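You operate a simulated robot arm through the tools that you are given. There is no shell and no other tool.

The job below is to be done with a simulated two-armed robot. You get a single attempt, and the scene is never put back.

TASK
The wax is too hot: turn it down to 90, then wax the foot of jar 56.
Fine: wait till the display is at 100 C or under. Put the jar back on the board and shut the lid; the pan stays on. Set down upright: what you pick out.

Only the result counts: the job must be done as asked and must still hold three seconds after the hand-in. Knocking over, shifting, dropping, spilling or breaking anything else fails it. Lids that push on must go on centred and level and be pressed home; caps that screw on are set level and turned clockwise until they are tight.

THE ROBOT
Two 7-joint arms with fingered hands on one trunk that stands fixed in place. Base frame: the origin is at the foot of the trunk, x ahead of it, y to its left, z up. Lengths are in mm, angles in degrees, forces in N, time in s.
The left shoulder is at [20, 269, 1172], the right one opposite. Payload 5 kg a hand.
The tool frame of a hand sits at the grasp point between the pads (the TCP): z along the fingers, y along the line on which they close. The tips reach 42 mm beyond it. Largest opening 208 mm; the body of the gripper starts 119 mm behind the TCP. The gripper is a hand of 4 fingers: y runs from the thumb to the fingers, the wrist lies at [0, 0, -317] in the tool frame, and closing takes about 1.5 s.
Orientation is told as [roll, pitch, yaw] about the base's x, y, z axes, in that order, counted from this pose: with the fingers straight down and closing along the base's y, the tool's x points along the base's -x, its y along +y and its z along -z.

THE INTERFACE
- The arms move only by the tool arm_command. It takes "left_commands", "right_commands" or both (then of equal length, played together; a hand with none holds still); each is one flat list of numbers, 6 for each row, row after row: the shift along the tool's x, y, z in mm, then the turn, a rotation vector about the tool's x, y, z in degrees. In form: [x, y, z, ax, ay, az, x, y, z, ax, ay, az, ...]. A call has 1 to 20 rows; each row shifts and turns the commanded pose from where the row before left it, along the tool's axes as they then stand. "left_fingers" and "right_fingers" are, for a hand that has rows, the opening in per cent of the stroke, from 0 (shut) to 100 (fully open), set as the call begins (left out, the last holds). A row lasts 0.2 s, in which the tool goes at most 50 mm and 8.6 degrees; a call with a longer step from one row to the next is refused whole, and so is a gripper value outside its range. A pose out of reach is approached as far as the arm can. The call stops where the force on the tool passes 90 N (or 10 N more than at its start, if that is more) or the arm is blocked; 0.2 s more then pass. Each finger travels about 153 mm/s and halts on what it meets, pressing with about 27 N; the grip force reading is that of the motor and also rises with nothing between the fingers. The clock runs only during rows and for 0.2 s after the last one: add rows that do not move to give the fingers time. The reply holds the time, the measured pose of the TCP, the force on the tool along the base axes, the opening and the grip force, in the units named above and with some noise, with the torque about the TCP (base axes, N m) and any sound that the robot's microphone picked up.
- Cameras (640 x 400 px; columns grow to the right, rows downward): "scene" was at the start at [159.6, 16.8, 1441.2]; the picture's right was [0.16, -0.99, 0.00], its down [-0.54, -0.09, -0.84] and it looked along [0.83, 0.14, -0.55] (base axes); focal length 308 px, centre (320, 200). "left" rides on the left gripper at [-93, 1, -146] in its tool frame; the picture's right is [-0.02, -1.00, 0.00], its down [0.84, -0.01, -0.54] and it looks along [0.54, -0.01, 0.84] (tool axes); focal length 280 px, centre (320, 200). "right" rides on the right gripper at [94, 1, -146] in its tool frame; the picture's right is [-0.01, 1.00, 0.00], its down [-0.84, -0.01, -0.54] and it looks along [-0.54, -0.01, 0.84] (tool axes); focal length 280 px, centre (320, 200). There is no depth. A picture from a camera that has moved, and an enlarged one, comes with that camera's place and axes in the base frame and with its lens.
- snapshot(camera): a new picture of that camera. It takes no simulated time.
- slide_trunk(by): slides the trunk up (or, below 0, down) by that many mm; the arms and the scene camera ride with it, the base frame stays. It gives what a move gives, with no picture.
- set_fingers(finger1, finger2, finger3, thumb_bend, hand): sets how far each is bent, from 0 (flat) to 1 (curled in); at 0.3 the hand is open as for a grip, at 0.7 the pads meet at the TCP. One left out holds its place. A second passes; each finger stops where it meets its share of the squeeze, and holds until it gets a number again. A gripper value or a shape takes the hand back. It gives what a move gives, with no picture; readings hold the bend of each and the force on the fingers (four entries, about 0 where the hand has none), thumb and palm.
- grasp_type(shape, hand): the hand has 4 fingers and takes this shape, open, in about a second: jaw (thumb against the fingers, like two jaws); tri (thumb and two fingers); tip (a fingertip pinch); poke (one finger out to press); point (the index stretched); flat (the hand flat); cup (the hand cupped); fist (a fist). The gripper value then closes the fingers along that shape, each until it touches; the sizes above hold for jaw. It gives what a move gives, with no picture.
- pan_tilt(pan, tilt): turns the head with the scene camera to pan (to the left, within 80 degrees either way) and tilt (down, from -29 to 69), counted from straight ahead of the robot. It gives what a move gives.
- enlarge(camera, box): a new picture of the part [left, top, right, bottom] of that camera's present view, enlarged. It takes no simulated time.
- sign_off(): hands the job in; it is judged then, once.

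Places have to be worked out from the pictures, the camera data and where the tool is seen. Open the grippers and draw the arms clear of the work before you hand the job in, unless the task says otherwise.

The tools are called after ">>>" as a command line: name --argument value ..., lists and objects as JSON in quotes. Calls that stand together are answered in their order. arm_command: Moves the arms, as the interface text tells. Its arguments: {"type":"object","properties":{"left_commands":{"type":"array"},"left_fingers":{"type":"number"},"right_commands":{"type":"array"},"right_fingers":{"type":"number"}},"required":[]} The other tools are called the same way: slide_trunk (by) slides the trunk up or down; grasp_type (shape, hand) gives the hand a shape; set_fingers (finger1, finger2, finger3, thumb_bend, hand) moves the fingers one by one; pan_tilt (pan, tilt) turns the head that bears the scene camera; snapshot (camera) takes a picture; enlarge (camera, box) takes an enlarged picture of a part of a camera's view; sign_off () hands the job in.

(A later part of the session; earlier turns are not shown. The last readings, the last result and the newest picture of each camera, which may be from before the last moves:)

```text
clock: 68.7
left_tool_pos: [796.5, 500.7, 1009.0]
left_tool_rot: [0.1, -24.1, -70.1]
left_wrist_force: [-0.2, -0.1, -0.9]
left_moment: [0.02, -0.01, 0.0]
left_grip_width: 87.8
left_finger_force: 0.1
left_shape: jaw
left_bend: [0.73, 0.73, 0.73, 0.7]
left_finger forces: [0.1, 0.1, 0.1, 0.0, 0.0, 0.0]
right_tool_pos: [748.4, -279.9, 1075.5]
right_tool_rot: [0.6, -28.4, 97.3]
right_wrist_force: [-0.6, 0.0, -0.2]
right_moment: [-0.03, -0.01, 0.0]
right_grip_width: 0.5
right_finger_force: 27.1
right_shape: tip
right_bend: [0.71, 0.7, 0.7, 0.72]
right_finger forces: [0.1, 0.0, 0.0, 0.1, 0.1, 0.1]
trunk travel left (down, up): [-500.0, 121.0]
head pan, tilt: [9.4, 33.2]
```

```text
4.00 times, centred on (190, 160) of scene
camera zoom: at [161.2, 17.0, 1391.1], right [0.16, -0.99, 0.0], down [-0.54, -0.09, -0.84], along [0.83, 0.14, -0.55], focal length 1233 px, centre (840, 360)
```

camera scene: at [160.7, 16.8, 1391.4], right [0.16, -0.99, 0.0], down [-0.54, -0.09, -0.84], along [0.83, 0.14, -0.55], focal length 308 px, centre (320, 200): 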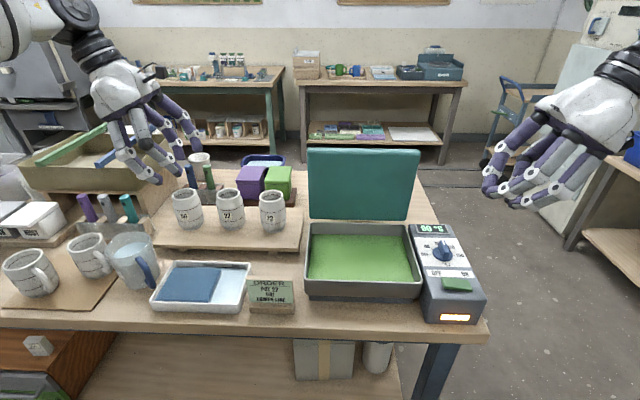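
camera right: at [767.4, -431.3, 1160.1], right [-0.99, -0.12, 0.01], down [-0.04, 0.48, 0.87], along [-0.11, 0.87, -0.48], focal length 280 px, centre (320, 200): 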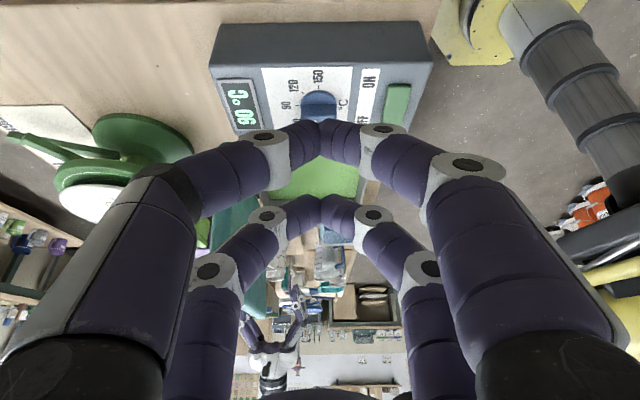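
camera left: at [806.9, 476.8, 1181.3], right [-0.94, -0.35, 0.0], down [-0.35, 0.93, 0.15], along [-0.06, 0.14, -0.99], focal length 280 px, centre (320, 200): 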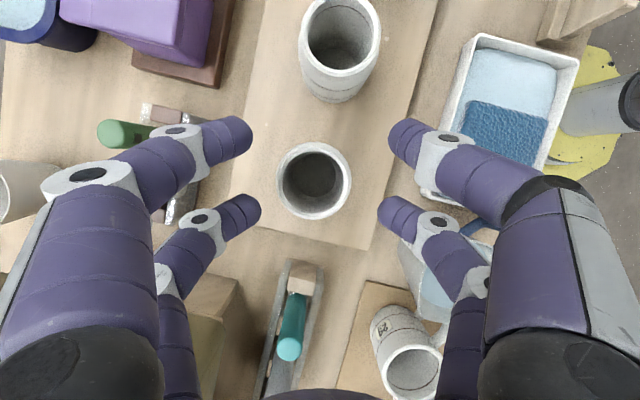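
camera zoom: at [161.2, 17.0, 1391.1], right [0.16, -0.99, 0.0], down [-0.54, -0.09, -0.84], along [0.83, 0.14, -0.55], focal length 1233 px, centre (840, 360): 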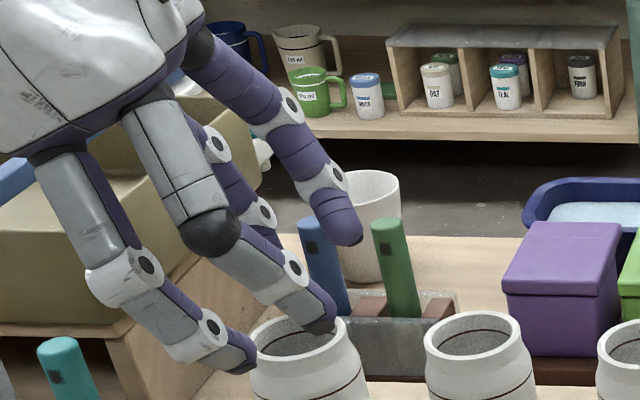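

Re-triangulated: the handles are farther back (green ≈(982,520,940)), so no conflict. The jar axis is at about (803, 497). I centre along the closing line and descend halfway, then check.

>>> arm_command --left_commands '[9.7, 2, 21.7, 0, 0, 0, 9.7, 2, 21.7, 0, 0, 0, 0, 0, 0, 0, 0, 0]'

>>> snapshot --camera "left"

>>> enlarge --camera "scene" --box '[130, 140, 270, 240]'

```text
clock: 69.5
left_tool_pos: [800.3, 502.9, 962.7]
left_tool_rot: [0.0, -24.0, -70.1]
left_wrist_force: [1.1, 0.3, 0.1]
left_moment: [0.04, 0.02, 0.0]
left_grip_width: 87.8
left_finger_force: 0.1
left_shape: jaw
left_bend: [0.73, 0.73, 0.73, 0.7]
left_finger forces: [0.1, 0.0, 0.0, 0.1, 0.0, 0.1]
right_tool_pos: [748.3, -280.4, 1076.4]
right_tool_rot: [0.5, -28.4, 97.2]
right_wrist_force: [0.3, 0.3, -0.3]
right_moment: [-0.02, 0.03, 0.03]
right_grip_width: 0.2
right_finger_force: 26.8
right_shape: tip
right_bend: [0.71, 0.7, 0.7, 0.72]
right_finger forces: [0.0, 0.1, 0.0, 0.1, 0.0, 0.0]
trunk travel left (down, up): [-500.0, 121.0]
head pan, tilt: [9.4, 33.2]
```

```text
taken
camera left: at [809.3, 479.3, 1134.4], right [-0.94, -0.35, 0.0], down [-0.35, 0.93, 0.15], along [-0.06, 0.14, -0.99], focal length 280 px, centre (320, 200)
```

left: 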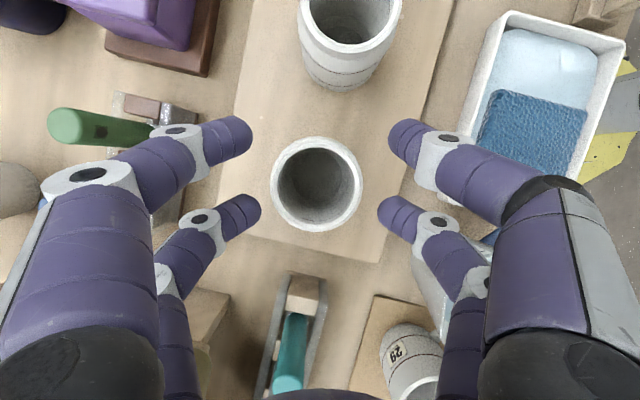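

```text
4.00 times, centred on (200, 190) of scene
camera zoom: at [160.9, 16.8, 1391.2], right [0.16, -0.99, 0.0], down [-0.54, -0.09, -0.84], along [0.83, 0.14, -0.55], focal length 1233 px, centre (800, 240)
```

zoom: 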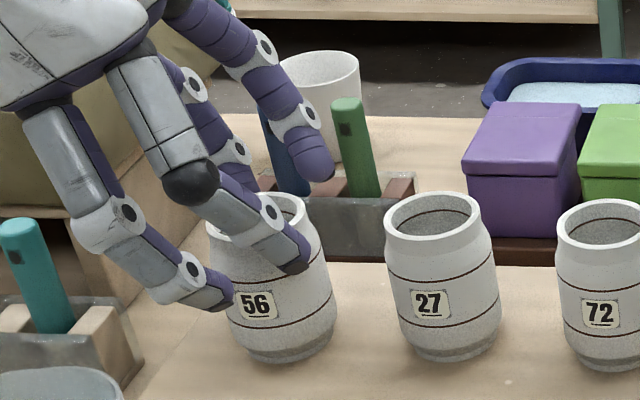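

The jar sits ~8 mm lateral of the TCP; I shift 5 mm that way and descend to grip height (z≈914).

>>> arm_command --left_commands '[5.1, 0.4, 15.5, 0, 0, 0, 5.1, 0.3, 15.5, 0, 0, 0, 5.1, 0.3, 15.4, 0, 0, 0, 0, 0, 0, 0, 0, 0]'

>>> snapshot --camera "left"

>>> enlarge --camera "scene" --box '[130, 140, 270, 240]'

```text
clock: 70.5
left_tool_pos: [802.4, 498.8, 912.4]
left_tool_rot: [0.1, -24.2, -70.1]
left_wrist_force: [0.0, -0.7, 0.1]
left_moment: [0.03, -0.04, 0.01]
left_grip_width: 88.0
left_finger_force: 0.2
left_shape: jaw
left_bend: [0.73, 0.73, 0.73, 0.7]
left_finger forces: [0.0, 0.1, 0.0, 0.1, 0.0, 0.1]
right_tool_pos: [747.9, -281.0, 1075.6]
right_tool_rot: [0.4, -28.5, 97.2]
right_wrist_force: [-0.9, 0.1, 1.5]
right_moment: [0.01, 0.03, 0.0]
right_grip_width: 0.2
right_finger_force: 27.3
right_shape: tip
right_bend: [0.71, 0.7, 0.7, 0.72]
right_finger forces: [0.0, 0.0, 0.0, 0.0, 0.0, 0.1]
trunk travel left (down, up): [-500.0, 121.0]
head pan, tilt: [9.4, 33.2]
```

```text
taken
camera left: at [811.7, 476.3, 1084.9], right [-0.94, -0.35, 0.0], down [-0.35, 0.93, 0.15], along [-0.06, 0.14, -0.99], focal length 280 px, centre (320, 200)
```

left: 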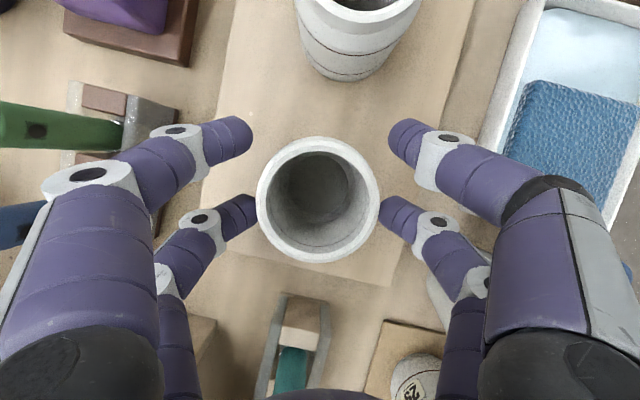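

```text
4.00 times, centred on (200, 190) of scene
camera zoom: at [161.0, 16.7, 1391.2], right [0.16, -0.99, 0.0], down [-0.54, -0.09, -0.84], along [0.83, 0.14, -0.55], focal length 1233 px, centre (800, 240)
```

zoom: 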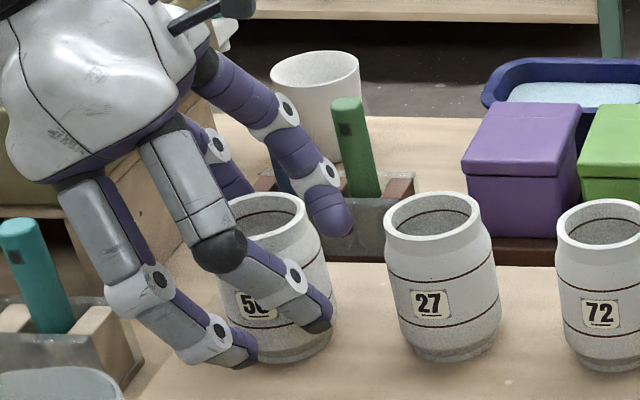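

The jar is centred in the grasp. I close slowly in steps.

>>> arm_command --left_commands '[0, 0, 0, 0, 0, 0, 0, 0, 0, 0, 0, 0]' --left_fingers 36

>>> arm_command --left_commands '[0, 0, 0, 0, 0, 0, 0, 0, 0, 0, 0, 0]' --left_fingers 32

>>> snapshot --camera "left"

```text
clock: 71.1
left_tool_pos: [802.8, 500.8, 913.7]
left_tool_rot: [0.1, -24.1, -70.1]
left_wrist_force: [-0.5, 0.4, -0.5]
left_moment: [0.02, -0.01, 0.02]
left_grip_width: 75.5
left_finger_force: 0.2
left_shape: jaw
left_bend: [0.73, 0.73, 0.73, 0.7]
left_finger forces: [0.0, 0.0, 0.0, 0.0, 0.0, 0.1]
right_tool_pos: [749.2, -279.0, 1076.4]
right_tool_rot: [0.5, -28.3, 97.3]
right_wrist_force: [-0.5, 0.0, 0.3]
right_moment: [0.04, -0.01, -0.01]
right_grip_width: 0.1
right_finger_force: 26.7
right_shape: tip
right_bend: [0.71, 0.7, 0.7, 0.72]
right_finger forces: [0.0, 0.0, 0.0, 0.0, 0.1, 0.0]
trunk travel left (down, up): [-500.0, 121.0]
head pan, tilt: [9.4, 33.2]
```

```text
clock: 71.7
left_tool_pos: [801.5, 500.3, 913.2]
left_tool_rot: [0.0, -24.0, -70.2]
left_wrist_force: [0.6, -0.8, -0.5]
left_moment: [0.03, 0.01, -0.01]
left_grip_width: 67.1
left_finger_force: 0.1
left_shape: jaw
left_bend: [0.73, 0.73, 0.73, 0.7]
left_finger forces: [0.0, 0.1, 0.0, 0.1, 0.0, 0.1]
right_tool_pos: [748.4, -280.9, 1075.9]
right_tool_rot: [0.5, -28.3, 97.2]
right_wrist_force: [0.0, 0.5, 0.1]
right_moment: [0.02, 0.02, 0.0]
right_grip_width: 0.4
right_finger_force: 27.1
right_shape: tip
right_bend: [0.71, 0.7, 0.7, 0.72]
right_finger forces: [0.1, 0.0, 0.1, 0.0, 0.0, 0.0]
trunk travel left (down, up): [-500.0, 121.0]
head pan, tilt: [9.4, 33.2]
```

```text
taken
camera left: at [811.8, 476.5, 1084.7], right [-0.94, -0.35, 0.0], down [-0.35, 0.93, 0.15], along [-0.06, 0.14, -0.99], focal length 280 px, centre (320, 200)
```

left: 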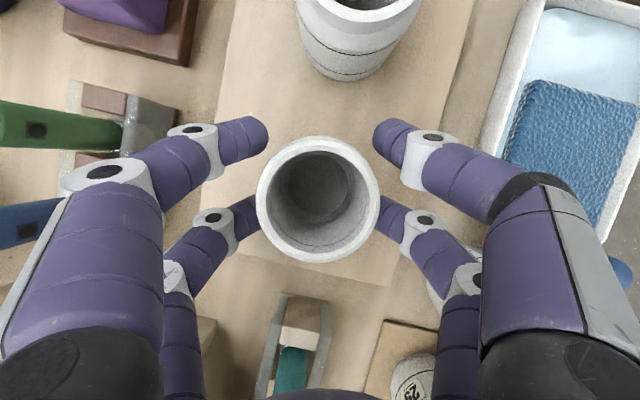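

No contact yet at 67 mm; the jar is slimmer than thought. I keep closing in small steps watching the finger forces.

>>> arm_command --left_commands '[0, 0, 0, 0, 0, 0, 0, 0, 0, 0, 0, 0]' --left_fingers 28

>>> arm_command --left_commands '[0, 0, 0, 0, 0, 0, 0, 0, 0, 0, 0, 0]' --left_fingers 24

>>> snapshot --camera "left"

>>> enlarge --camera "scene" --box '[150, 160, 250, 240]'

```text
clock: 72.3
left_tool_pos: [803.2, 501.6, 912.9]
left_tool_rot: [0.1, -24.2, -70.0]
left_wrist_force: [1.3, 0.5, 1.1]
left_moment: [0.01, -0.04, 0.02]
left_grip_width: 59.6
left_finger_force: 0.0
left_shape: jaw
left_bend: [0.73, 0.73, 0.73, 0.7]
left_finger forces: [0.0, 1.7, 0.8, 0.1, 0.0, 0.0]
right_tool_pos: [748.6, -281.2, 1076.0]
right_tool_rot: [0.5, -28.4, 97.2]
right_wrist_force: [-0.3, -0.2, -0.3]
right_moment: [0.01, 0.03, 0.01]
right_grip_width: 0.0
right_finger_force: 26.9
right_shape: tip
right_bend: [0.71, 0.7, 0.7, 0.72]
right_finger forces: [0.0, 0.1, 0.0, 0.1, 0.1, 0.0]
trunk travel left (down, up): [-500.0, 121.0]
head pan, tilt: [9.4, 33.2]
```

```text
clock: 72.9
left_tool_pos: [801.9, 499.9, 913.9]
left_tool_rot: [0.1, -24.1, -70.1]
left_wrist_force: [1.3, 1.2, 2.1]
left_moment: [0.08, 0.0, 0.0]
left_grip_width: 52.6
left_finger_force: 0.1
left_shape: jaw
left_bend: [0.73, 0.73, 0.73, 0.7]
left_finger forces: [0.0, 4.4, 3.1, 0.1, 0.0, 0.0]
right_tool_pos: [747.9, -279.9, 1075.7]
right_tool_rot: [0.5, -28.4, 97.2]
right_wrist_force: [0.1, 0.7, -0.7]
right_moment: [0.03, -0.01, 0.02]
right_grip_width: 0.3
right_finger_force: 27.0
right_shape: tip
right_bend: [0.71, 0.7, 0.7, 0.72]
right_finger forces: [0.0, 0.0, 0.0, 0.0, 0.0, 0.1]
trunk travel left (down, up): [-500.0, 121.0]
head pan, tilt: [9.4, 33.2]
```

```text
taken
camera left: at [811.7, 476.7, 1085.0], right [-0.94, -0.35, 0.0], down [-0.35, 0.93, 0.15], along [-0.06, 0.14, -0.99], focal length 280 px, centre (320, 200)
```

left: 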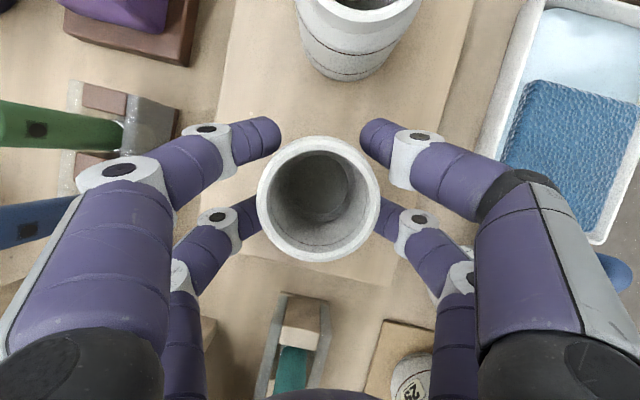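

```text
5.00 times, centred on (200, 200) of scene
camera zoom: at [161.0, 16.9, 1391.1], right [0.16, -0.99, 0.0], down [-0.54, -0.09, -0.84], along [0.83, 0.14, -0.55], focal length 1541 px, centre (920, 200)
```

zoom: 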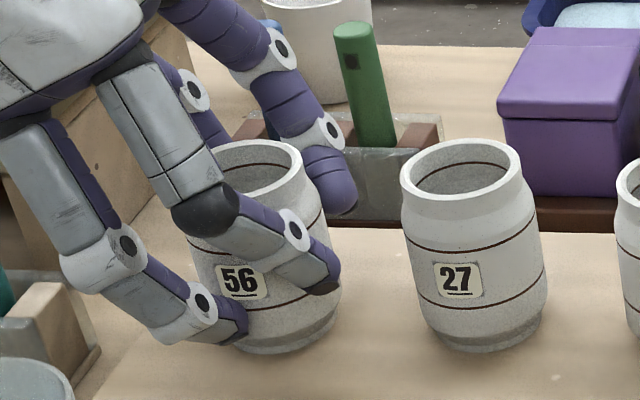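

Only the lower pair (finger2/finger3) touches; the two pairs straddle this slim jar badly. Better: grip it on its diameter with the upper pair (finger1 + thumb) alone. I open, rise clear, then close finger2/3 on each other.

>>> arm_command --left_commands '[0, 0, 0, 0, 0, 0, 0, 0, 0, 0, 0, 0, 8.7, 0, 19.4, 0, 0, 0]' --left_fingers 44

```text
clock: 73.7
left_tool_pos: [803.0, 500.8, 892.2]
left_tool_rot: [0.2, -24.1, -70.1]
left_wrist_force: [-0.6, 0.2, 0.9]
left_moment: [-0.01, 0.0, 0.04]
left_grip_width: 91.1
left_finger_force: 0.0
left_shape: jaw
left_bend: [0.73, 0.73, 0.73, 0.7]
left_finger forces: [0.1, 0.0, 1.2, 0.1, 0.0, 0.0]
right_tool_pos: [748.4, -279.9, 1075.7]
right_tool_rot: [0.5, -28.3, 97.3]
right_wrist_force: [0.2, 0.9, 0.1]
right_moment: [-0.05, -0.04, 0.0]
right_grip_width: 0.0
right_finger_force: 26.8
right_shape: tip
right_bend: [0.71, 0.7, 0.7, 0.72]
right_finger forces: [0.0, 0.0, 0.0, 0.0, 0.1, 0.1]
trunk travel left (down, up): [-500.0, 121.0]
head pan, tilt: [9.4, 33.2]
```

I moved the wrong way (down 21 mm), still just above the board with no real contact. I now go straight up ~108 mm.

>>> arm_command --left_commands '[-8.8, 0, -19.7, 0, 0, 0, -8.8, 0, -19.7, 0, 0, 0, -8.8, 0, -19.7, 0, 0, 0, -8.8, 0, -19.7, 0, 0, 0, -8.8, 0, -19.7, 0, 0, 0, 0, 0, 0, 0, 0, 0]'

>>> snapshot --camera "left"

>>> enlarge --camera "scene" --box '[130, 140, 270, 240]'

```text
clock: 75.1
left_tool_pos: [805.0, 499.5, 997.8]
left_tool_rot: [0.1, -24.1, -70.2]
left_wrist_force: [-0.4, 0.0, -0.2]
left_moment: [-0.05, -0.01, -0.04]
left_grip_width: 91.3
left_finger_force: 0.1
left_shape: jaw
left_bend: [0.73, 0.73, 0.73, 0.7]
left_finger forces: [0.1, 0.1, 0.1, 0.0, 0.0, 0.0]
right_tool_pos: [748.9, -280.9, 1075.8]
right_tool_rot: [0.5, -28.4, 97.2]
right_wrist_force: [-0.7, -0.7, 0.6]
right_moment: [0.0, 0.06, 0.02]
right_grip_width: 0.3
right_finger_force: 27.0
right_shape: tip
right_bend: [0.71, 0.7, 0.7, 0.72]
right_finger forces: [0.0, 0.1, 0.0, 0.0, 0.0, 0.0]
trunk travel left (down, up): [-500.0, 121.0]
head pan, tilt: [9.4, 33.2]
```

```text
taken
camera left: at [813.6, 475.6, 1169.5], right [-0.94, -0.35, 0.0], down [-0.35, 0.93, 0.15], along [-0.06, 0.14, -0.99], focal length 280 px, centre (320, 200)
```

left: 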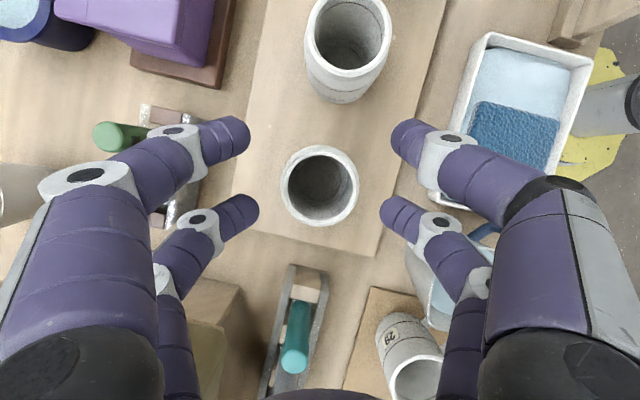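

```text
4.00 times, centred on (200, 190) of scene
camera zoom: at [161.3, 17.0, 1391.0], right [0.16, -0.99, 0.0], down [-0.54, -0.09, -0.84], along [0.83, 0.14, -0.55], focal length 1233 px, centre (800, 240)
```

zoom: 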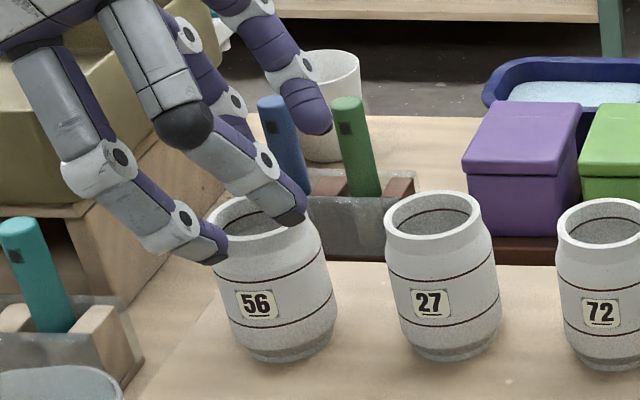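

The jar stands undisturbed at about (804, 496). I close finger2 and finger3 together and set finger1/thumb half open.

>>> set_fingers --hand "left" --finger1 0.53 --finger2 0.7 --finger3 0.7 --thumb_bend 0.53

>>> snapshot --camera "left"

```text
clock: 76.1
left_tool_pos: [802.4, 499.4, 1000.4]
left_tool_rot: [0.3, -24.1, -70.1]
left_wrist_force: [1.8, 6.4, 17.1]
left_moment: [0.67, -0.46, 0.12]
left_grip_width: 96.3
left_finger_force: 14.2
left_shape: fingers
left_bend: [0.53, 0.63, 0.63, 0.53]
left_finger forces: [0.0, 20.5, 7.3, 0.1, 0.0, 0.1]
right_tool_pos: [747.6, -280.1, 1077.2]
right_tool_rot: [0.5, -28.4, 97.4]
right_wrist_force: [0.3, -0.1, -0.5]
right_moment: [-0.02, -0.01, -0.01]
right_grip_width: 0.4
right_finger_force: 27.3
right_shape: tip
right_bend: [0.71, 0.7, 0.7, 0.72]
right_finger forces: [0.0, 0.0, 0.1, 0.1, 0.1, 0.0]
trunk travel left (down, up): [-500.0, 121.0]
head pan, tilt: [9.4, 33.2]
```

```text
taken
camera left: at [812.9, 475.2, 1171.7], right [-0.94, -0.35, 0.0], down [-0.35, 0.93, 0.15], along [-0.05, 0.14, -0.99], focal length 280 px, centre (320, 200)
```

left: 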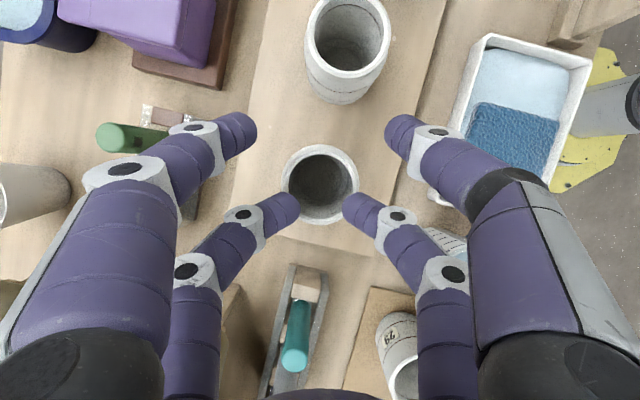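

Finger2/3 pressed down onto the jar's rim (17 N up on the wrist). I reopen them at once, then rise more before closing them.

>>> set_fingers --hand "left" --finger2 0.5 --finger3 0.5

>>> snapshot --camera "left"

>>> enlarge --camera "scene" --box '[130, 140, 270, 240]'

```text
clock: 77.1
left_tool_pos: [804.1, 498.1, 998.7]
left_tool_rot: [0.2, -24.2, -70.1]
left_wrist_force: [-0.2, -0.2, -0.7]
left_moment: [0.01, 0.04, 0.0]
left_grip_width: 96.7
left_finger_force: 0.1
left_shape: fingers
left_bend: [0.53, 0.5, 0.5, 0.53]
left_finger forces: [0.1, 0.0, 0.0, 0.0, 0.1, 0.1]
right_tool_pos: [748.6, -280.7, 1075.9]
right_tool_rot: [0.5, -28.3, 97.2]
right_wrist_force: [0.8, -0.9, -0.3]
right_moment: [-0.03, 0.03, -0.01]
right_grip_width: 0.4
right_finger_force: 27.0
right_shape: tip
right_bend: [0.71, 0.7, 0.7, 0.72]
right_finger forces: [0.0, 0.0, 0.1, 0.1, 0.1, 0.1]
trunk travel left (down, up): [-500.0, 121.0]
head pan, tilt: [9.4, 33.2]
```

```text
taken
camera left: at [813.6, 475.3, 1169.5], right [-0.94, -0.35, 0.0], down [-0.35, 0.93, 0.15], along [-0.06, 0.14, -0.99], focal length 280 px, centre (320, 200)
```

left: 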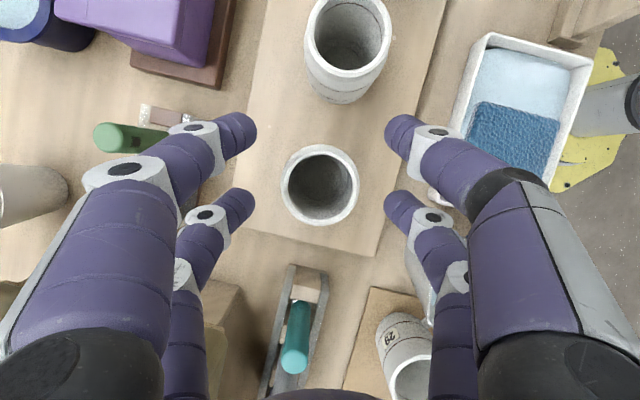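

```text
4.00 times, centred on (200, 190) of scene
camera zoom: at [161.3, 16.9, 1391.0], right [0.16, -0.99, 0.0], down [-0.54, -0.09, -0.84], along [0.83, 0.14, -0.55], focal length 1233 px, centre (800, 240)
```

zoom: 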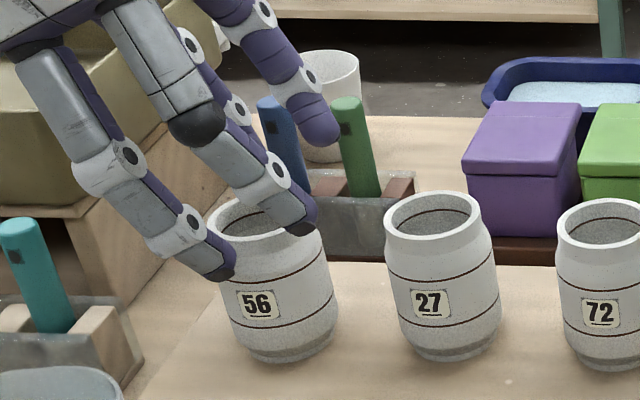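

The jar is still upright and unmoved. I raise the hand 45 mm and then close finger2/3 in free air.

>>> arm_command --left_commands '[-9.2, 0, -20.5, 0, 0, 0, -9.2, 0, -20.5, 0, 0, 0, 0, 0, 0, 0, 0, 0]'

>>> set_fingers --hand "left" --finger2 0.7 --finger3 0.7

>>> snapshot --camera "left"

```text
clock: 77.9
left_tool_pos: [801.8, 498.2, 1043.8]
left_tool_rot: [0.1, -24.1, -70.1]
left_wrist_force: [0.3, 0.2, -0.1]
left_moment: [0.01, 0.01, 0.06]
left_grip_width: 96.3
left_finger_force: 0.2
left_shape: fingers
left_bend: [0.53, 0.5, 0.5, 0.53]
left_finger forces: [0.0, 0.1, 0.0, 0.0, 0.1, 0.0]
right_tool_pos: [747.9, -280.5, 1076.5]
right_tool_rot: [0.5, -28.4, 97.2]
right_wrist_force: [-0.1, 0.3, 0.2]
right_moment: [0.01, 0.05, 0.02]
right_grip_width: 0.3
right_finger_force: 27.1
right_shape: tip
right_bend: [0.71, 0.7, 0.7, 0.72]
right_finger forces: [0.1, 0.0, 0.1, 0.1, 0.1, 0.0]
trunk travel left (down, up): [-500.0, 121.0]
head pan, tilt: [9.4, 33.2]
```

```text
clock: 78.9
left_tool_pos: [801.4, 497.7, 1044.1]
left_tool_rot: [0.1, -24.1, -70.1]
left_wrist_force: [0.1, 0.8, 0.6]
left_moment: [0.0, 0.03, 0.0]
left_grip_width: 96.7
left_finger_force: 0.1
left_shape: fingers
left_bend: [0.53, 0.7, 0.7, 0.53]
left_finger forces: [0.0, 0.0, 0.0, 0.0, 0.0, 0.0]
right_tool_pos: [749.9, -280.0, 1075.5]
right_tool_rot: [0.6, -28.4, 97.2]
right_wrist_force: [0.4, 0.0, -0.7]
right_moment: [-0.02, 0.0, 0.01]
right_grip_width: 0.4
right_finger_force: 27.2
right_shape: tip
right_bend: [0.71, 0.7, 0.7, 0.72]
right_finger forces: [0.0, 0.0, 0.1, 0.0, 0.0, 0.0]
trunk travel left (down, up): [-500.0, 121.0]
head pan, tilt: [9.4, 33.2]
```

```text
taken
camera left: at [810.4, 474.3, 1215.5], right [-0.94, -0.35, 0.0], down [-0.35, 0.93, 0.15], along [-0.06, 0.14, -0.99], focal length 280 px, centre (320, 200)
```

left: 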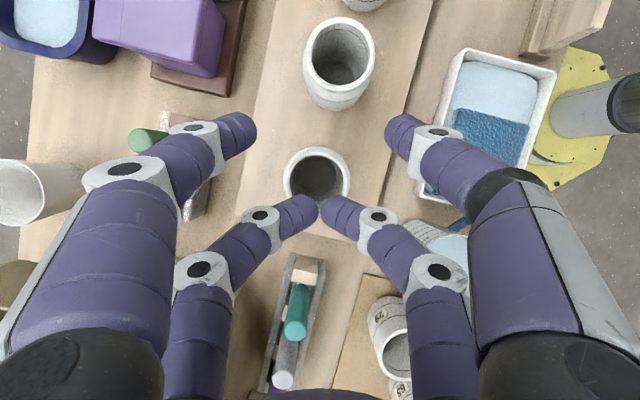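

Finger2/3 are shut; finger1/thumb stand 96 mm apart. I shift the hand 36 mm to its left so the open pair centres on the jar, then lower to just above the rim and check.

>>> arm_command --left_commands '[32.9, 1, -14.7, 0, 0, 0, 9.4, 0, 21, 0, 0, 0, 9.4, 0, 21, 0, 0, 0, 9.4, 0, 21, 0, 0, 0, 0, 0, 0, 0, 0, 0]'

>>> snapshot --camera "left"

>>> enlarge --camera "scene" --box '[110, 140, 250, 240]'

```text
clock: 80.1
left_tool_pos: [791.2, 531.4, 973.3]
left_tool_rot: [0.1, -24.1, -70.1]
left_wrist_force: [0.8, 0.4, -0.1]
left_moment: [0.0, 0.0, 0.01]
left_grip_width: 96.8
left_finger_force: 0.1
left_shape: fingers
left_bend: [0.53, 0.7, 0.7, 0.53]
left_finger forces: [0.1, 0.1, 0.1, 0.0, 0.1, 0.0]
right_tool_pos: [749.1, -280.8, 1075.1]
right_tool_rot: [0.5, -28.4, 97.4]
right_wrist_force: [0.3, 0.0, -0.7]
right_moment: [-0.03, -0.03, 0.03]
right_grip_width: 0.1
right_finger_force: 26.9
right_shape: tip
right_bend: [0.71, 0.7, 0.7, 0.72]
right_finger forces: [0.0, 0.1, 0.0, 0.0, 0.1, 0.0]
trunk travel left (down, up): [-500.0, 121.0]
head pan, tilt: [9.4, 33.2]
```

```text
taken
camera left: at [800.6, 507.5, 1145.5], right [-0.94, -0.35, 0.0], down [-0.35, 0.93, 0.15], along [-0.06, 0.14, -0.99], focal length 280 px, centre (320, 200)
```

left: 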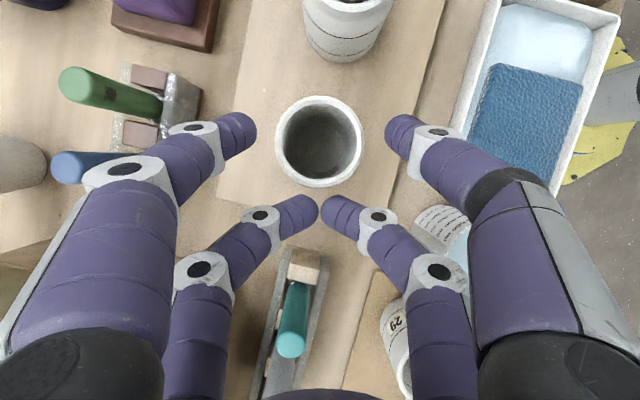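

```text
4.00 times, centred on (180, 190) of scene
camera zoom: at [161.0, 16.9, 1391.2], right [0.16, -0.99, 0.0], down [-0.54, -0.09, -0.84], along [0.83, 0.14, -0.55], focal length 1233 px, centre (880, 240)
```

zoom: 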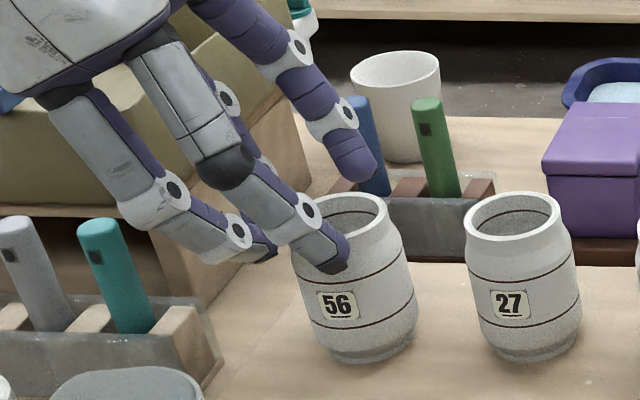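

Jar is centred between finger1 and the thumb. I descend to grip height (TCP z≈914).

>>> arm_command --left_commands '[8.6, 0, 17.7, 0, 0, 0, 8.6, 0, 17.7, 0, 0, 0, 0, 0, 0, 0, 0, 0]'

>>> snapshot --camera "left"

>>> enlarge --camera "scene" --box '[130, 160, 230, 235]'

```text
clock: 80.9
left_tool_pos: [791.7, 533.0, 936.4]
left_tool_rot: [0.1, -24.2, -70.1]
left_wrist_force: [0.9, 0.1, -0.1]
left_moment: [-0.04, 0.0, -0.01]
left_grip_width: 96.5
left_finger_force: 0.1
left_shape: fingers
left_bend: [0.53, 0.7, 0.7, 0.53]
left_finger forces: [0.1, 0.1, 0.0, 0.0, 0.0, 0.0]
right_tool_pos: [748.0, -280.6, 1075.9]
right_tool_rot: [0.5, -28.3, 97.3]
right_wrist_force: [0.2, 0.1, 0.5]
right_moment: [-0.04, 0.01, 0.01]
right_grip_width: 0.1
right_finger_force: 27.0
right_shape: tip
right_bend: [0.71, 0.7, 0.7, 0.72]
right_finger forces: [0.0, 0.1, 0.0, 0.0, 0.0, 0.0]
trunk travel left (down, up): [-500.0, 121.0]
head pan, tilt: [9.4, 33.2]
```

```text
taken
camera left: at [801.4, 508.5, 1107.5], right [-0.94, -0.35, 0.0], down [-0.35, 0.93, 0.15], along [-0.06, 0.14, -0.99], focal length 280 px, centre (320, 200)
```

left: 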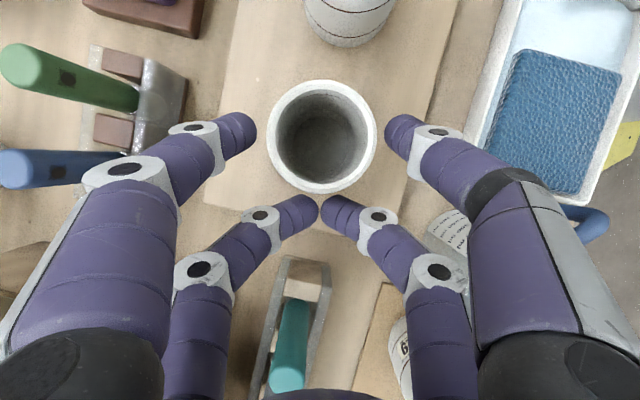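

```text
5.33 times, centred on (180, 198) of scene
camera zoom: at [161.1, 16.8, 1391.1], right [0.16, -0.99, 0.0], down [-0.54, -0.09, -0.84], along [0.83, 0.14, -0.55], focal length 1644 px, centre (1067, 213)
```

zoom: 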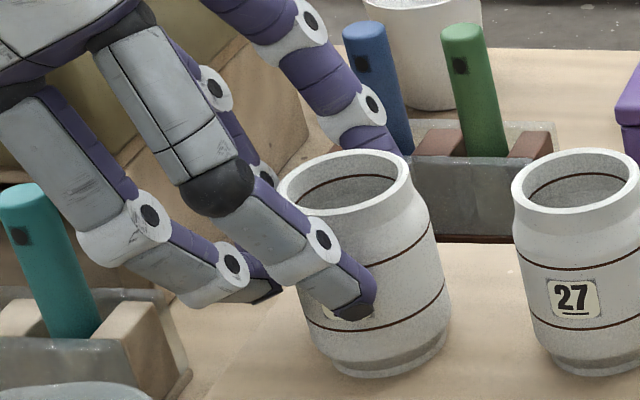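

The thumb tip triangulates to z≈899, so tips reach lower than thought; TCP z≈926 suffices. I shift 5 mm left, lower 10 mm, and then close finger1 and thumb gradually.

>>> arm_command --left_commands '[8.7, -1, 7.1, 0, 0, 0, 0, 0, 0, 0, 0, 0]'

>>> set_fingers --hand "left" --finger1 0.56 --thumb_bend 0.56

>>> snapshot --camera "left"

>>> enlarge --camera "scene" --box '[130, 160, 230, 235]'

```text
clock: 81.5
left_tool_pos: [789.0, 537.1, 926.2]
left_tool_rot: [0.2, -24.1, -70.2]
left_wrist_force: [-0.1, -0.3, 0.8]
left_moment: [0.03, 0.0, 0.03]
left_grip_width: 96.5
left_finger_force: 0.2
left_shape: fingers
left_bend: [0.53, 0.7, 0.7, 0.53]
left_finger forces: [0.0, 0.0, 0.1, 0.1, 0.0, 0.0]
right_tool_pos: [747.8, -280.5, 1076.6]
right_tool_rot: [0.5, -28.5, 97.2]
right_wrist_force: [-0.1, -0.1, 0.5]
right_moment: [0.03, 0.01, -0.01]
right_grip_width: 0.2
right_finger_force: 27.2
right_shape: tip
right_bend: [0.71, 0.7, 0.7, 0.72]
right_finger forces: [0.1, 0.0, 0.1, 0.0, 0.0, 0.0]
trunk travel left (down, up): [-500.0, 121.0]
head pan, tilt: [9.4, 33.2]
```

```text
clock: 82.5
left_tool_pos: [790.4, 536.3, 926.3]
left_tool_rot: [0.1, -24.1, -70.1]
left_wrist_force: [-0.2, 0.0, 0.2]
left_moment: [0.0, 0.01, 0.03]
left_grip_width: 82.1
left_finger_force: 0.2
left_shape: fingers
left_bend: [0.56, 0.7, 0.7, 0.56]
left_finger forces: [0.2, 0.1, 0.0, 0.0, 0.0, 0.1]
right_tool_pos: [749.2, -279.7, 1075.2]
right_tool_rot: [0.5, -28.3, 97.2]
right_wrist_force: [-0.7, -0.2, 0.1]
right_moment: [-0.03, -0.02, -0.01]
right_grip_width: 0.2
right_finger_force: 26.7
right_shape: tip
right_bend: [0.71, 0.7, 0.7, 0.72]
right_finger forces: [0.0, 0.0, 0.0, 0.0, 0.0, 0.0]
trunk travel left (down, up): [-500.0, 121.0]
head pan, tilt: [9.4, 33.2]
```

```text
taken
camera left: at [798.8, 513.2, 1097.4], right [-0.94, -0.35, 0.0], down [-0.35, 0.93, 0.15], along [-0.06, 0.14, -0.99], focal length 280 px, centre (320, 200)
```

left: 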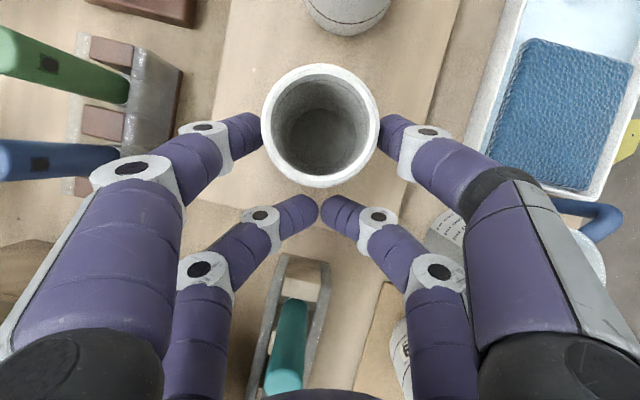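

```text
5.33 times, centred on (180, 198) of scene
camera zoom: at [161.1, 16.8, 1391.1], right [0.16, -0.99, 0.0], down [-0.54, -0.09, -0.84], along [0.83, 0.14, -0.55], focal length 1644 px, centre (1067, 213)
```

zoom: 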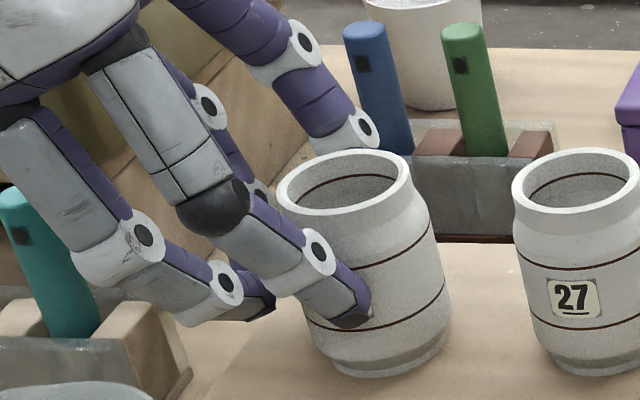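

Aligned within a few mm per both cameras. I close finger1 and thumb further in small steps until they press.

>>> set_fingers --hand "left" --finger1 0.58 --thumb_bend 0.58

>>> set_fingers --hand "left" --finger1 0.6 --thumb_bend 0.6

>>> snapshot --camera "left"

```text
clock: 83.5
left_tool_pos: [789.8, 536.7, 925.2]
left_tool_rot: [0.1, -24.1, -70.1]
left_wrist_force: [-0.3, 0.0, 0.1]
left_moment: [-0.02, 0.02, -0.02]
left_grip_width: 80.1
left_finger_force: 1.4
left_shape: fingers
left_bend: [0.56, 0.7, 0.7, 0.57]
left_finger forces: [1.1, 0.1, 0.1, 0.2, 1.0, 0.0]
right_tool_pos: [749.6, -281.6, 1076.3]
right_tool_rot: [0.5, -28.4, 97.2]
right_wrist_force: [0.2, 0.3, 0.0]
right_moment: [0.0, -0.01, 0.04]
right_grip_width: 0.3
right_finger_force: 26.2
right_shape: tip
right_bend: [0.71, 0.7, 0.7, 0.72]
right_finger forces: [0.1, 0.0, 0.1, 0.0, 0.0, 0.1]
trunk travel left (down, up): [-500.0, 121.0]
head pan, tilt: [9.4, 33.2]
```

```text
clock: 84.5
left_tool_pos: [789.9, 537.2, 925.6]
left_tool_rot: [0.2, -24.2, -70.1]
left_wrist_force: [-0.5, 0.1, -0.8]
left_moment: [0.0, 0.01, -0.04]
left_grip_width: 78.0
left_finger_force: 6.0
left_shape: fingers
left_bend: [0.56, 0.7, 0.7, 0.58]
left_finger forces: [5.2, 0.1, 0.0, 0.1, 6.0, 0.0]
right_tool_pos: [748.1, -280.2, 1076.1]
right_tool_rot: [0.5, -28.4, 97.2]
right_wrist_force: [-0.1, 0.3, -0.2]
right_moment: [-0.03, 0.02, -0.01]
right_grip_width: 0.4
right_finger_force: 26.8
right_shape: tip
right_bend: [0.71, 0.7, 0.7, 0.72]
right_finger forces: [0.0, 0.0, 0.1, 0.0, 0.0, 0.1]
trunk travel left (down, up): [-500.0, 121.0]
head pan, tilt: [9.4, 33.2]
```

```text
taken
camera left: at [798.8, 513.2, 1097.4], right [-0.94, -0.35, 0.0], down [-0.35, 0.93, 0.15], along [-0.06, 0.14, -0.99], focal length 280 px, centre (320, 200)
```

left: 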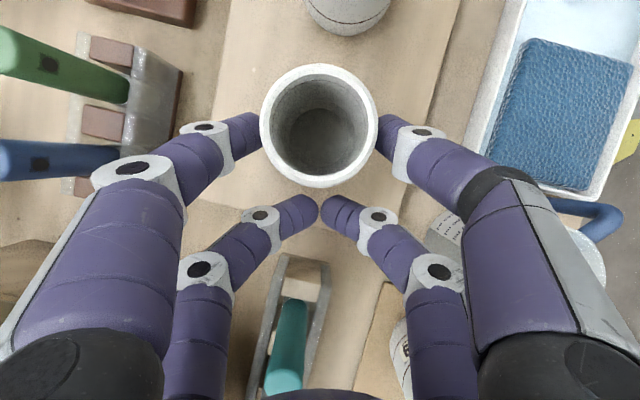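

Both press symmetrically (5-6 N at 78 mm). I tighten the grip.

>>> set_fingers --hand "left" --finger1 0.66 --thumb_bend 0.66

>>> set_fingers --hand "left" --finger1 0.72 --thumb_bend 0.72

>>> enlarge --camera "scene" --box '[130, 160, 230, 235]'

```text
clock: 85.5
left_tool_pos: [788.9, 536.8, 925.6]
left_tool_rot: [0.2, -24.2, -70.0]
left_wrist_force: [-1.4, 0.1, 0.4]
left_moment: [-0.02, -0.06, -0.06]
left_grip_width: 77.0
left_finger_force: 10.8
left_shape: fingers
left_bend: [0.53, 0.7, 0.7, 0.63]
left_finger forces: [10.8, 0.0, 0.1, 0.1, 11.7, 0.1]
right_tool_pos: [748.1, -282.1, 1077.1]
right_tool_rot: [0.5, -28.4, 97.4]
right_wrist_force: [-0.1, -0.2, 0.3]
right_moment: [0.0, 0.01, -0.01]
right_grip_width: 0.3
right_finger_force: 26.8
right_shape: tip
right_bend: [0.71, 0.7, 0.7, 0.72]
right_finger forces: [0.0, 0.0, 0.0, 0.1, 0.0, 0.0]
trunk travel left (down, up): [-500.0, 121.0]
head pan, tilt: [9.4, 33.2]
```

```text
clock: 86.5
left_tool_pos: [789.8, 537.4, 925.4]
left_tool_rot: [0.1, -24.1, -70.0]
left_wrist_force: [0.3, -0.3, 1.4]
left_moment: [-0.08, -0.16, -0.01]
left_grip_width: 77.1
left_finger_force: 12.4
left_shape: fingers
left_bend: [0.47, 0.7, 0.7, 0.69]
left_finger forces: [11.4, 0.0, 0.0, 0.1, 11.6, 0.0]
right_tool_pos: [747.9, -280.9, 1077.0]
right_tool_rot: [0.5, -28.4, 97.3]
right_wrist_force: [-0.2, -0.1, 0.0]
right_moment: [0.01, 0.0, -0.03]
right_grip_width: 0.3
right_finger_force: 27.1
right_shape: tip
right_bend: [0.71, 0.7, 0.7, 0.72]
right_finger forces: [0.0, 0.1, 0.0, 0.0, 0.0, 0.1]
trunk travel left (down, up): [-500.0, 121.0]
head pan, tilt: [9.4, 33.2]
```

```text
5.33 times, centred on (180, 198) of scene
camera zoom: at [161.0, 16.8, 1391.1], right [0.16, -0.99, 0.0], down [-0.54, -0.09, -0.84], along [0.83, 0.14, -0.55], focal length 1644 px, centre (1067, 213)
```

zoom: 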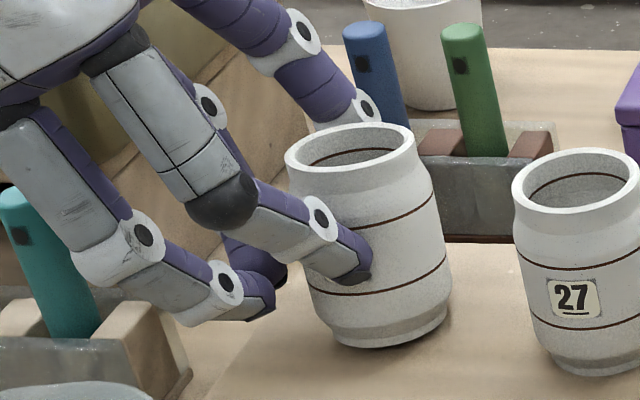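

The thumb overpowered finger1 and slid the jar ~25 mm backward on the board (still upright). I release, re-centre the hand on the jar's new place, and will then clamp symmetrically.

>>> set_fingers --hand "left" --finger1 0.44 --thumb_bend 0.55

>>> snapshot --camera "left"

>>> enlarge --camera "scene" --box '[130, 160, 230, 235]'

```text
clock: 87.5
left_tool_pos: [789.9, 538.1, 926.1]
left_tool_rot: [0.2, -24.1, -70.1]
left_wrist_force: [0.3, -0.2, -0.2]
left_moment: [0.01, -0.03, 0.01]
left_grip_width: 115.0
left_finger_force: 0.0
left_shape: fingers
left_bend: [0.44, 0.7, 0.7, 0.55]
left_finger forces: [0.0, 0.1, 0.0, 0.0, 0.0, 0.1]
right_tool_pos: [748.0, -280.0, 1076.3]
right_tool_rot: [0.5, -28.4, 97.3]
right_wrist_force: [0.4, -0.5, -0.4]
right_moment: [0.0, 0.02, 0.0]
right_grip_width: 0.5
right_finger_force: 27.4
right_shape: tip
right_bend: [0.71, 0.7, 0.7, 0.72]
right_finger forces: [0.0, 0.1, 0.0, 0.0, 0.0, 0.0]
trunk travel left (down, up): [-500.0, 121.0]
head pan, tilt: [9.4, 33.2]
```

```text
taken
camera left: at [798.8, 513.3, 1097.4], right [-0.94, -0.35, 0.0], down [-0.35, 0.93, 0.15], along [-0.06, 0.14, -0.99], focal length 280 px, centre (320, 200)
```

left: 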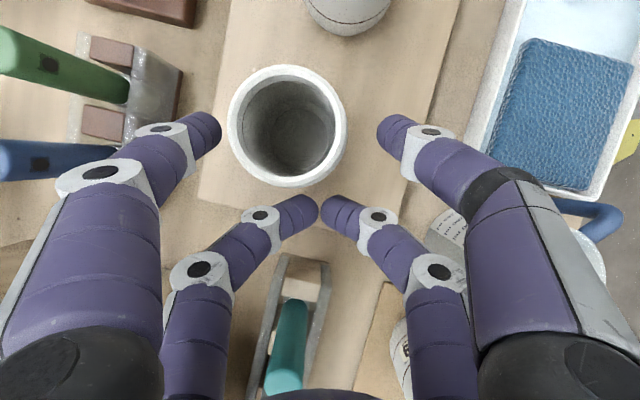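

```text
5.33 times, centred on (180, 198) of scene
camera zoom: at [161.1, 16.8, 1391.1], right [0.16, -0.99, 0.0], down [-0.54, -0.09, -0.84], along [0.83, 0.14, -0.55], focal length 1644 px, centre (1067, 213)
```

zoom: 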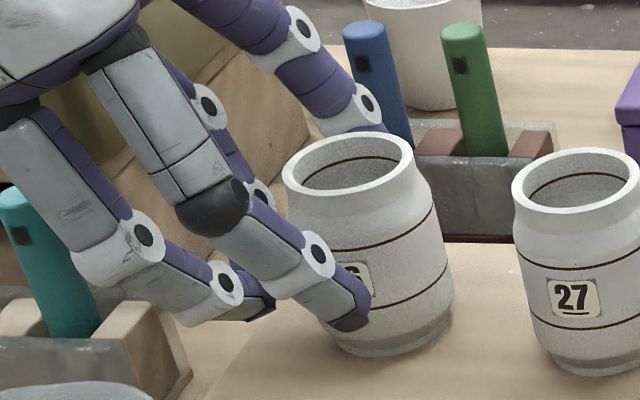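

The jar stands upright again, 17 mm along the closing line. I move the hand 17 mm that way, bring both fingers to light symmetrical contact.

>>> arm_command --left_commands '[0, 8.5, 0, 0, 0, 0, 0, 8.5, 0, 0, 0, 0, 0, 0, 0, 0, 0, 0]'

>>> set_fingers --hand "left" --finger1 0.56 --thumb_bend 0.56

>>> set_fingers --hand "left" --finger1 0.6 --thumb_bend 0.6

>>> snapshot --camera "left"

```text
clock: 88.3
left_tool_pos: [804.9, 542.4, 927.5]
left_tool_rot: [0.1, -24.1, -70.1]
left_wrist_force: [-0.6, -0.3, 0.1]
left_moment: [-0.04, -0.02, -0.02]
left_grip_width: 115.1
left_finger_force: 0.1
left_shape: fingers
left_bend: [0.44, 0.7, 0.7, 0.55]
left_finger forces: [0.0, 0.0, 0.0, 0.1, 0.0, 0.0]
right_tool_pos: [749.0, -280.6, 1076.3]
right_tool_rot: [0.5, -28.4, 97.3]
right_wrist_force: [1.1, -0.1, -0.3]
right_moment: [0.01, 0.01, 0.0]
right_grip_width: 0.2
right_finger_force: 26.9
right_shape: tip
right_bend: [0.71, 0.7, 0.7, 0.72]
right_finger forces: [0.0, 0.0, 0.0, 0.1, 0.0, 0.1]
trunk travel left (down, up): [-500.0, 121.0]
head pan, tilt: [9.4, 33.2]
```

```text
clock: 89.3
left_tool_pos: [805.7, 542.3, 925.7]
left_tool_rot: [0.0, -24.1, -70.1]
left_wrist_force: [0.5, -1.0, -0.2]
left_moment: [-0.01, -0.01, 0.03]
left_grip_width: 82.7
left_finger_force: 0.3
left_shape: fingers
left_bend: [0.55, 0.7, 0.7, 0.56]
left_finger forces: [0.6, 0.0, 0.1, 0.0, 0.0, 0.1]
right_tool_pos: [748.1, -279.9, 1076.6]
right_tool_rot: [0.5, -28.4, 97.3]
right_wrist_force: [0.3, -0.8, 0.5]
right_moment: [0.04, 0.0, 0.03]
right_grip_width: 0.5
right_finger_force: 26.9
right_shape: tip
right_bend: [0.71, 0.7, 0.7, 0.72]
right_finger forces: [0.0, 0.0, 0.1, 0.0, 0.0, 0.0]
trunk travel left (down, up): [-500.0, 121.0]
head pan, tilt: [9.4, 33.2]
```

```text
clock: 90.3
left_tool_pos: [804.7, 541.4, 926.3]
left_tool_rot: [0.1, -24.1, -70.1]
left_wrist_force: [0.4, -1.9, 0.1]
left_moment: [0.04, 0.05, -0.03]
left_grip_width: 78.2
left_finger_force: 5.4
left_shape: fingers
left_bend: [0.56, 0.7, 0.7, 0.58]
left_finger forces: [5.3, 0.1, 0.1, 0.1, 5.7, 0.1]
right_tool_pos: [748.8, -280.8, 1077.2]
right_tool_rot: [0.6, -28.4, 97.2]
right_wrist_force: [0.4, 0.4, -0.4]
right_moment: [0.06, 0.0, 0.0]
right_grip_width: 0.4
right_finger_force: 26.9
right_shape: tip
right_bend: [0.71, 0.7, 0.7, 0.72]
right_finger forces: [0.0, 0.0, 0.0, 0.0, 0.0, 0.0]
trunk travel left (down, up): [-500.0, 121.0]
head pan, tilt: [9.4, 33.2]
```

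```text
taken
camera left: at [814.8, 518.2, 1098.1], right [-0.94, -0.35, 0.0], down [-0.35, 0.93, 0.15], along [-0.06, 0.14, -0.99], focal length 280 px, centre (320, 200)
```

left: 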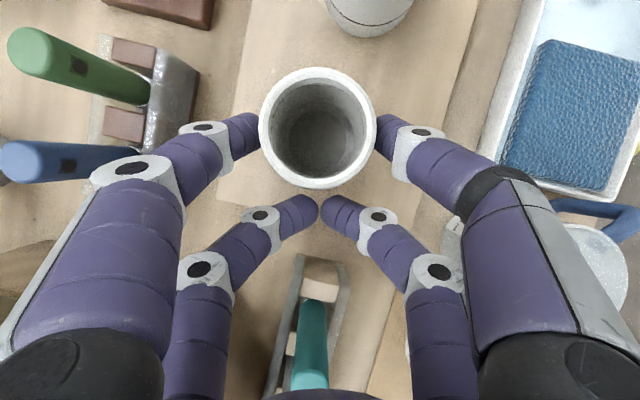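

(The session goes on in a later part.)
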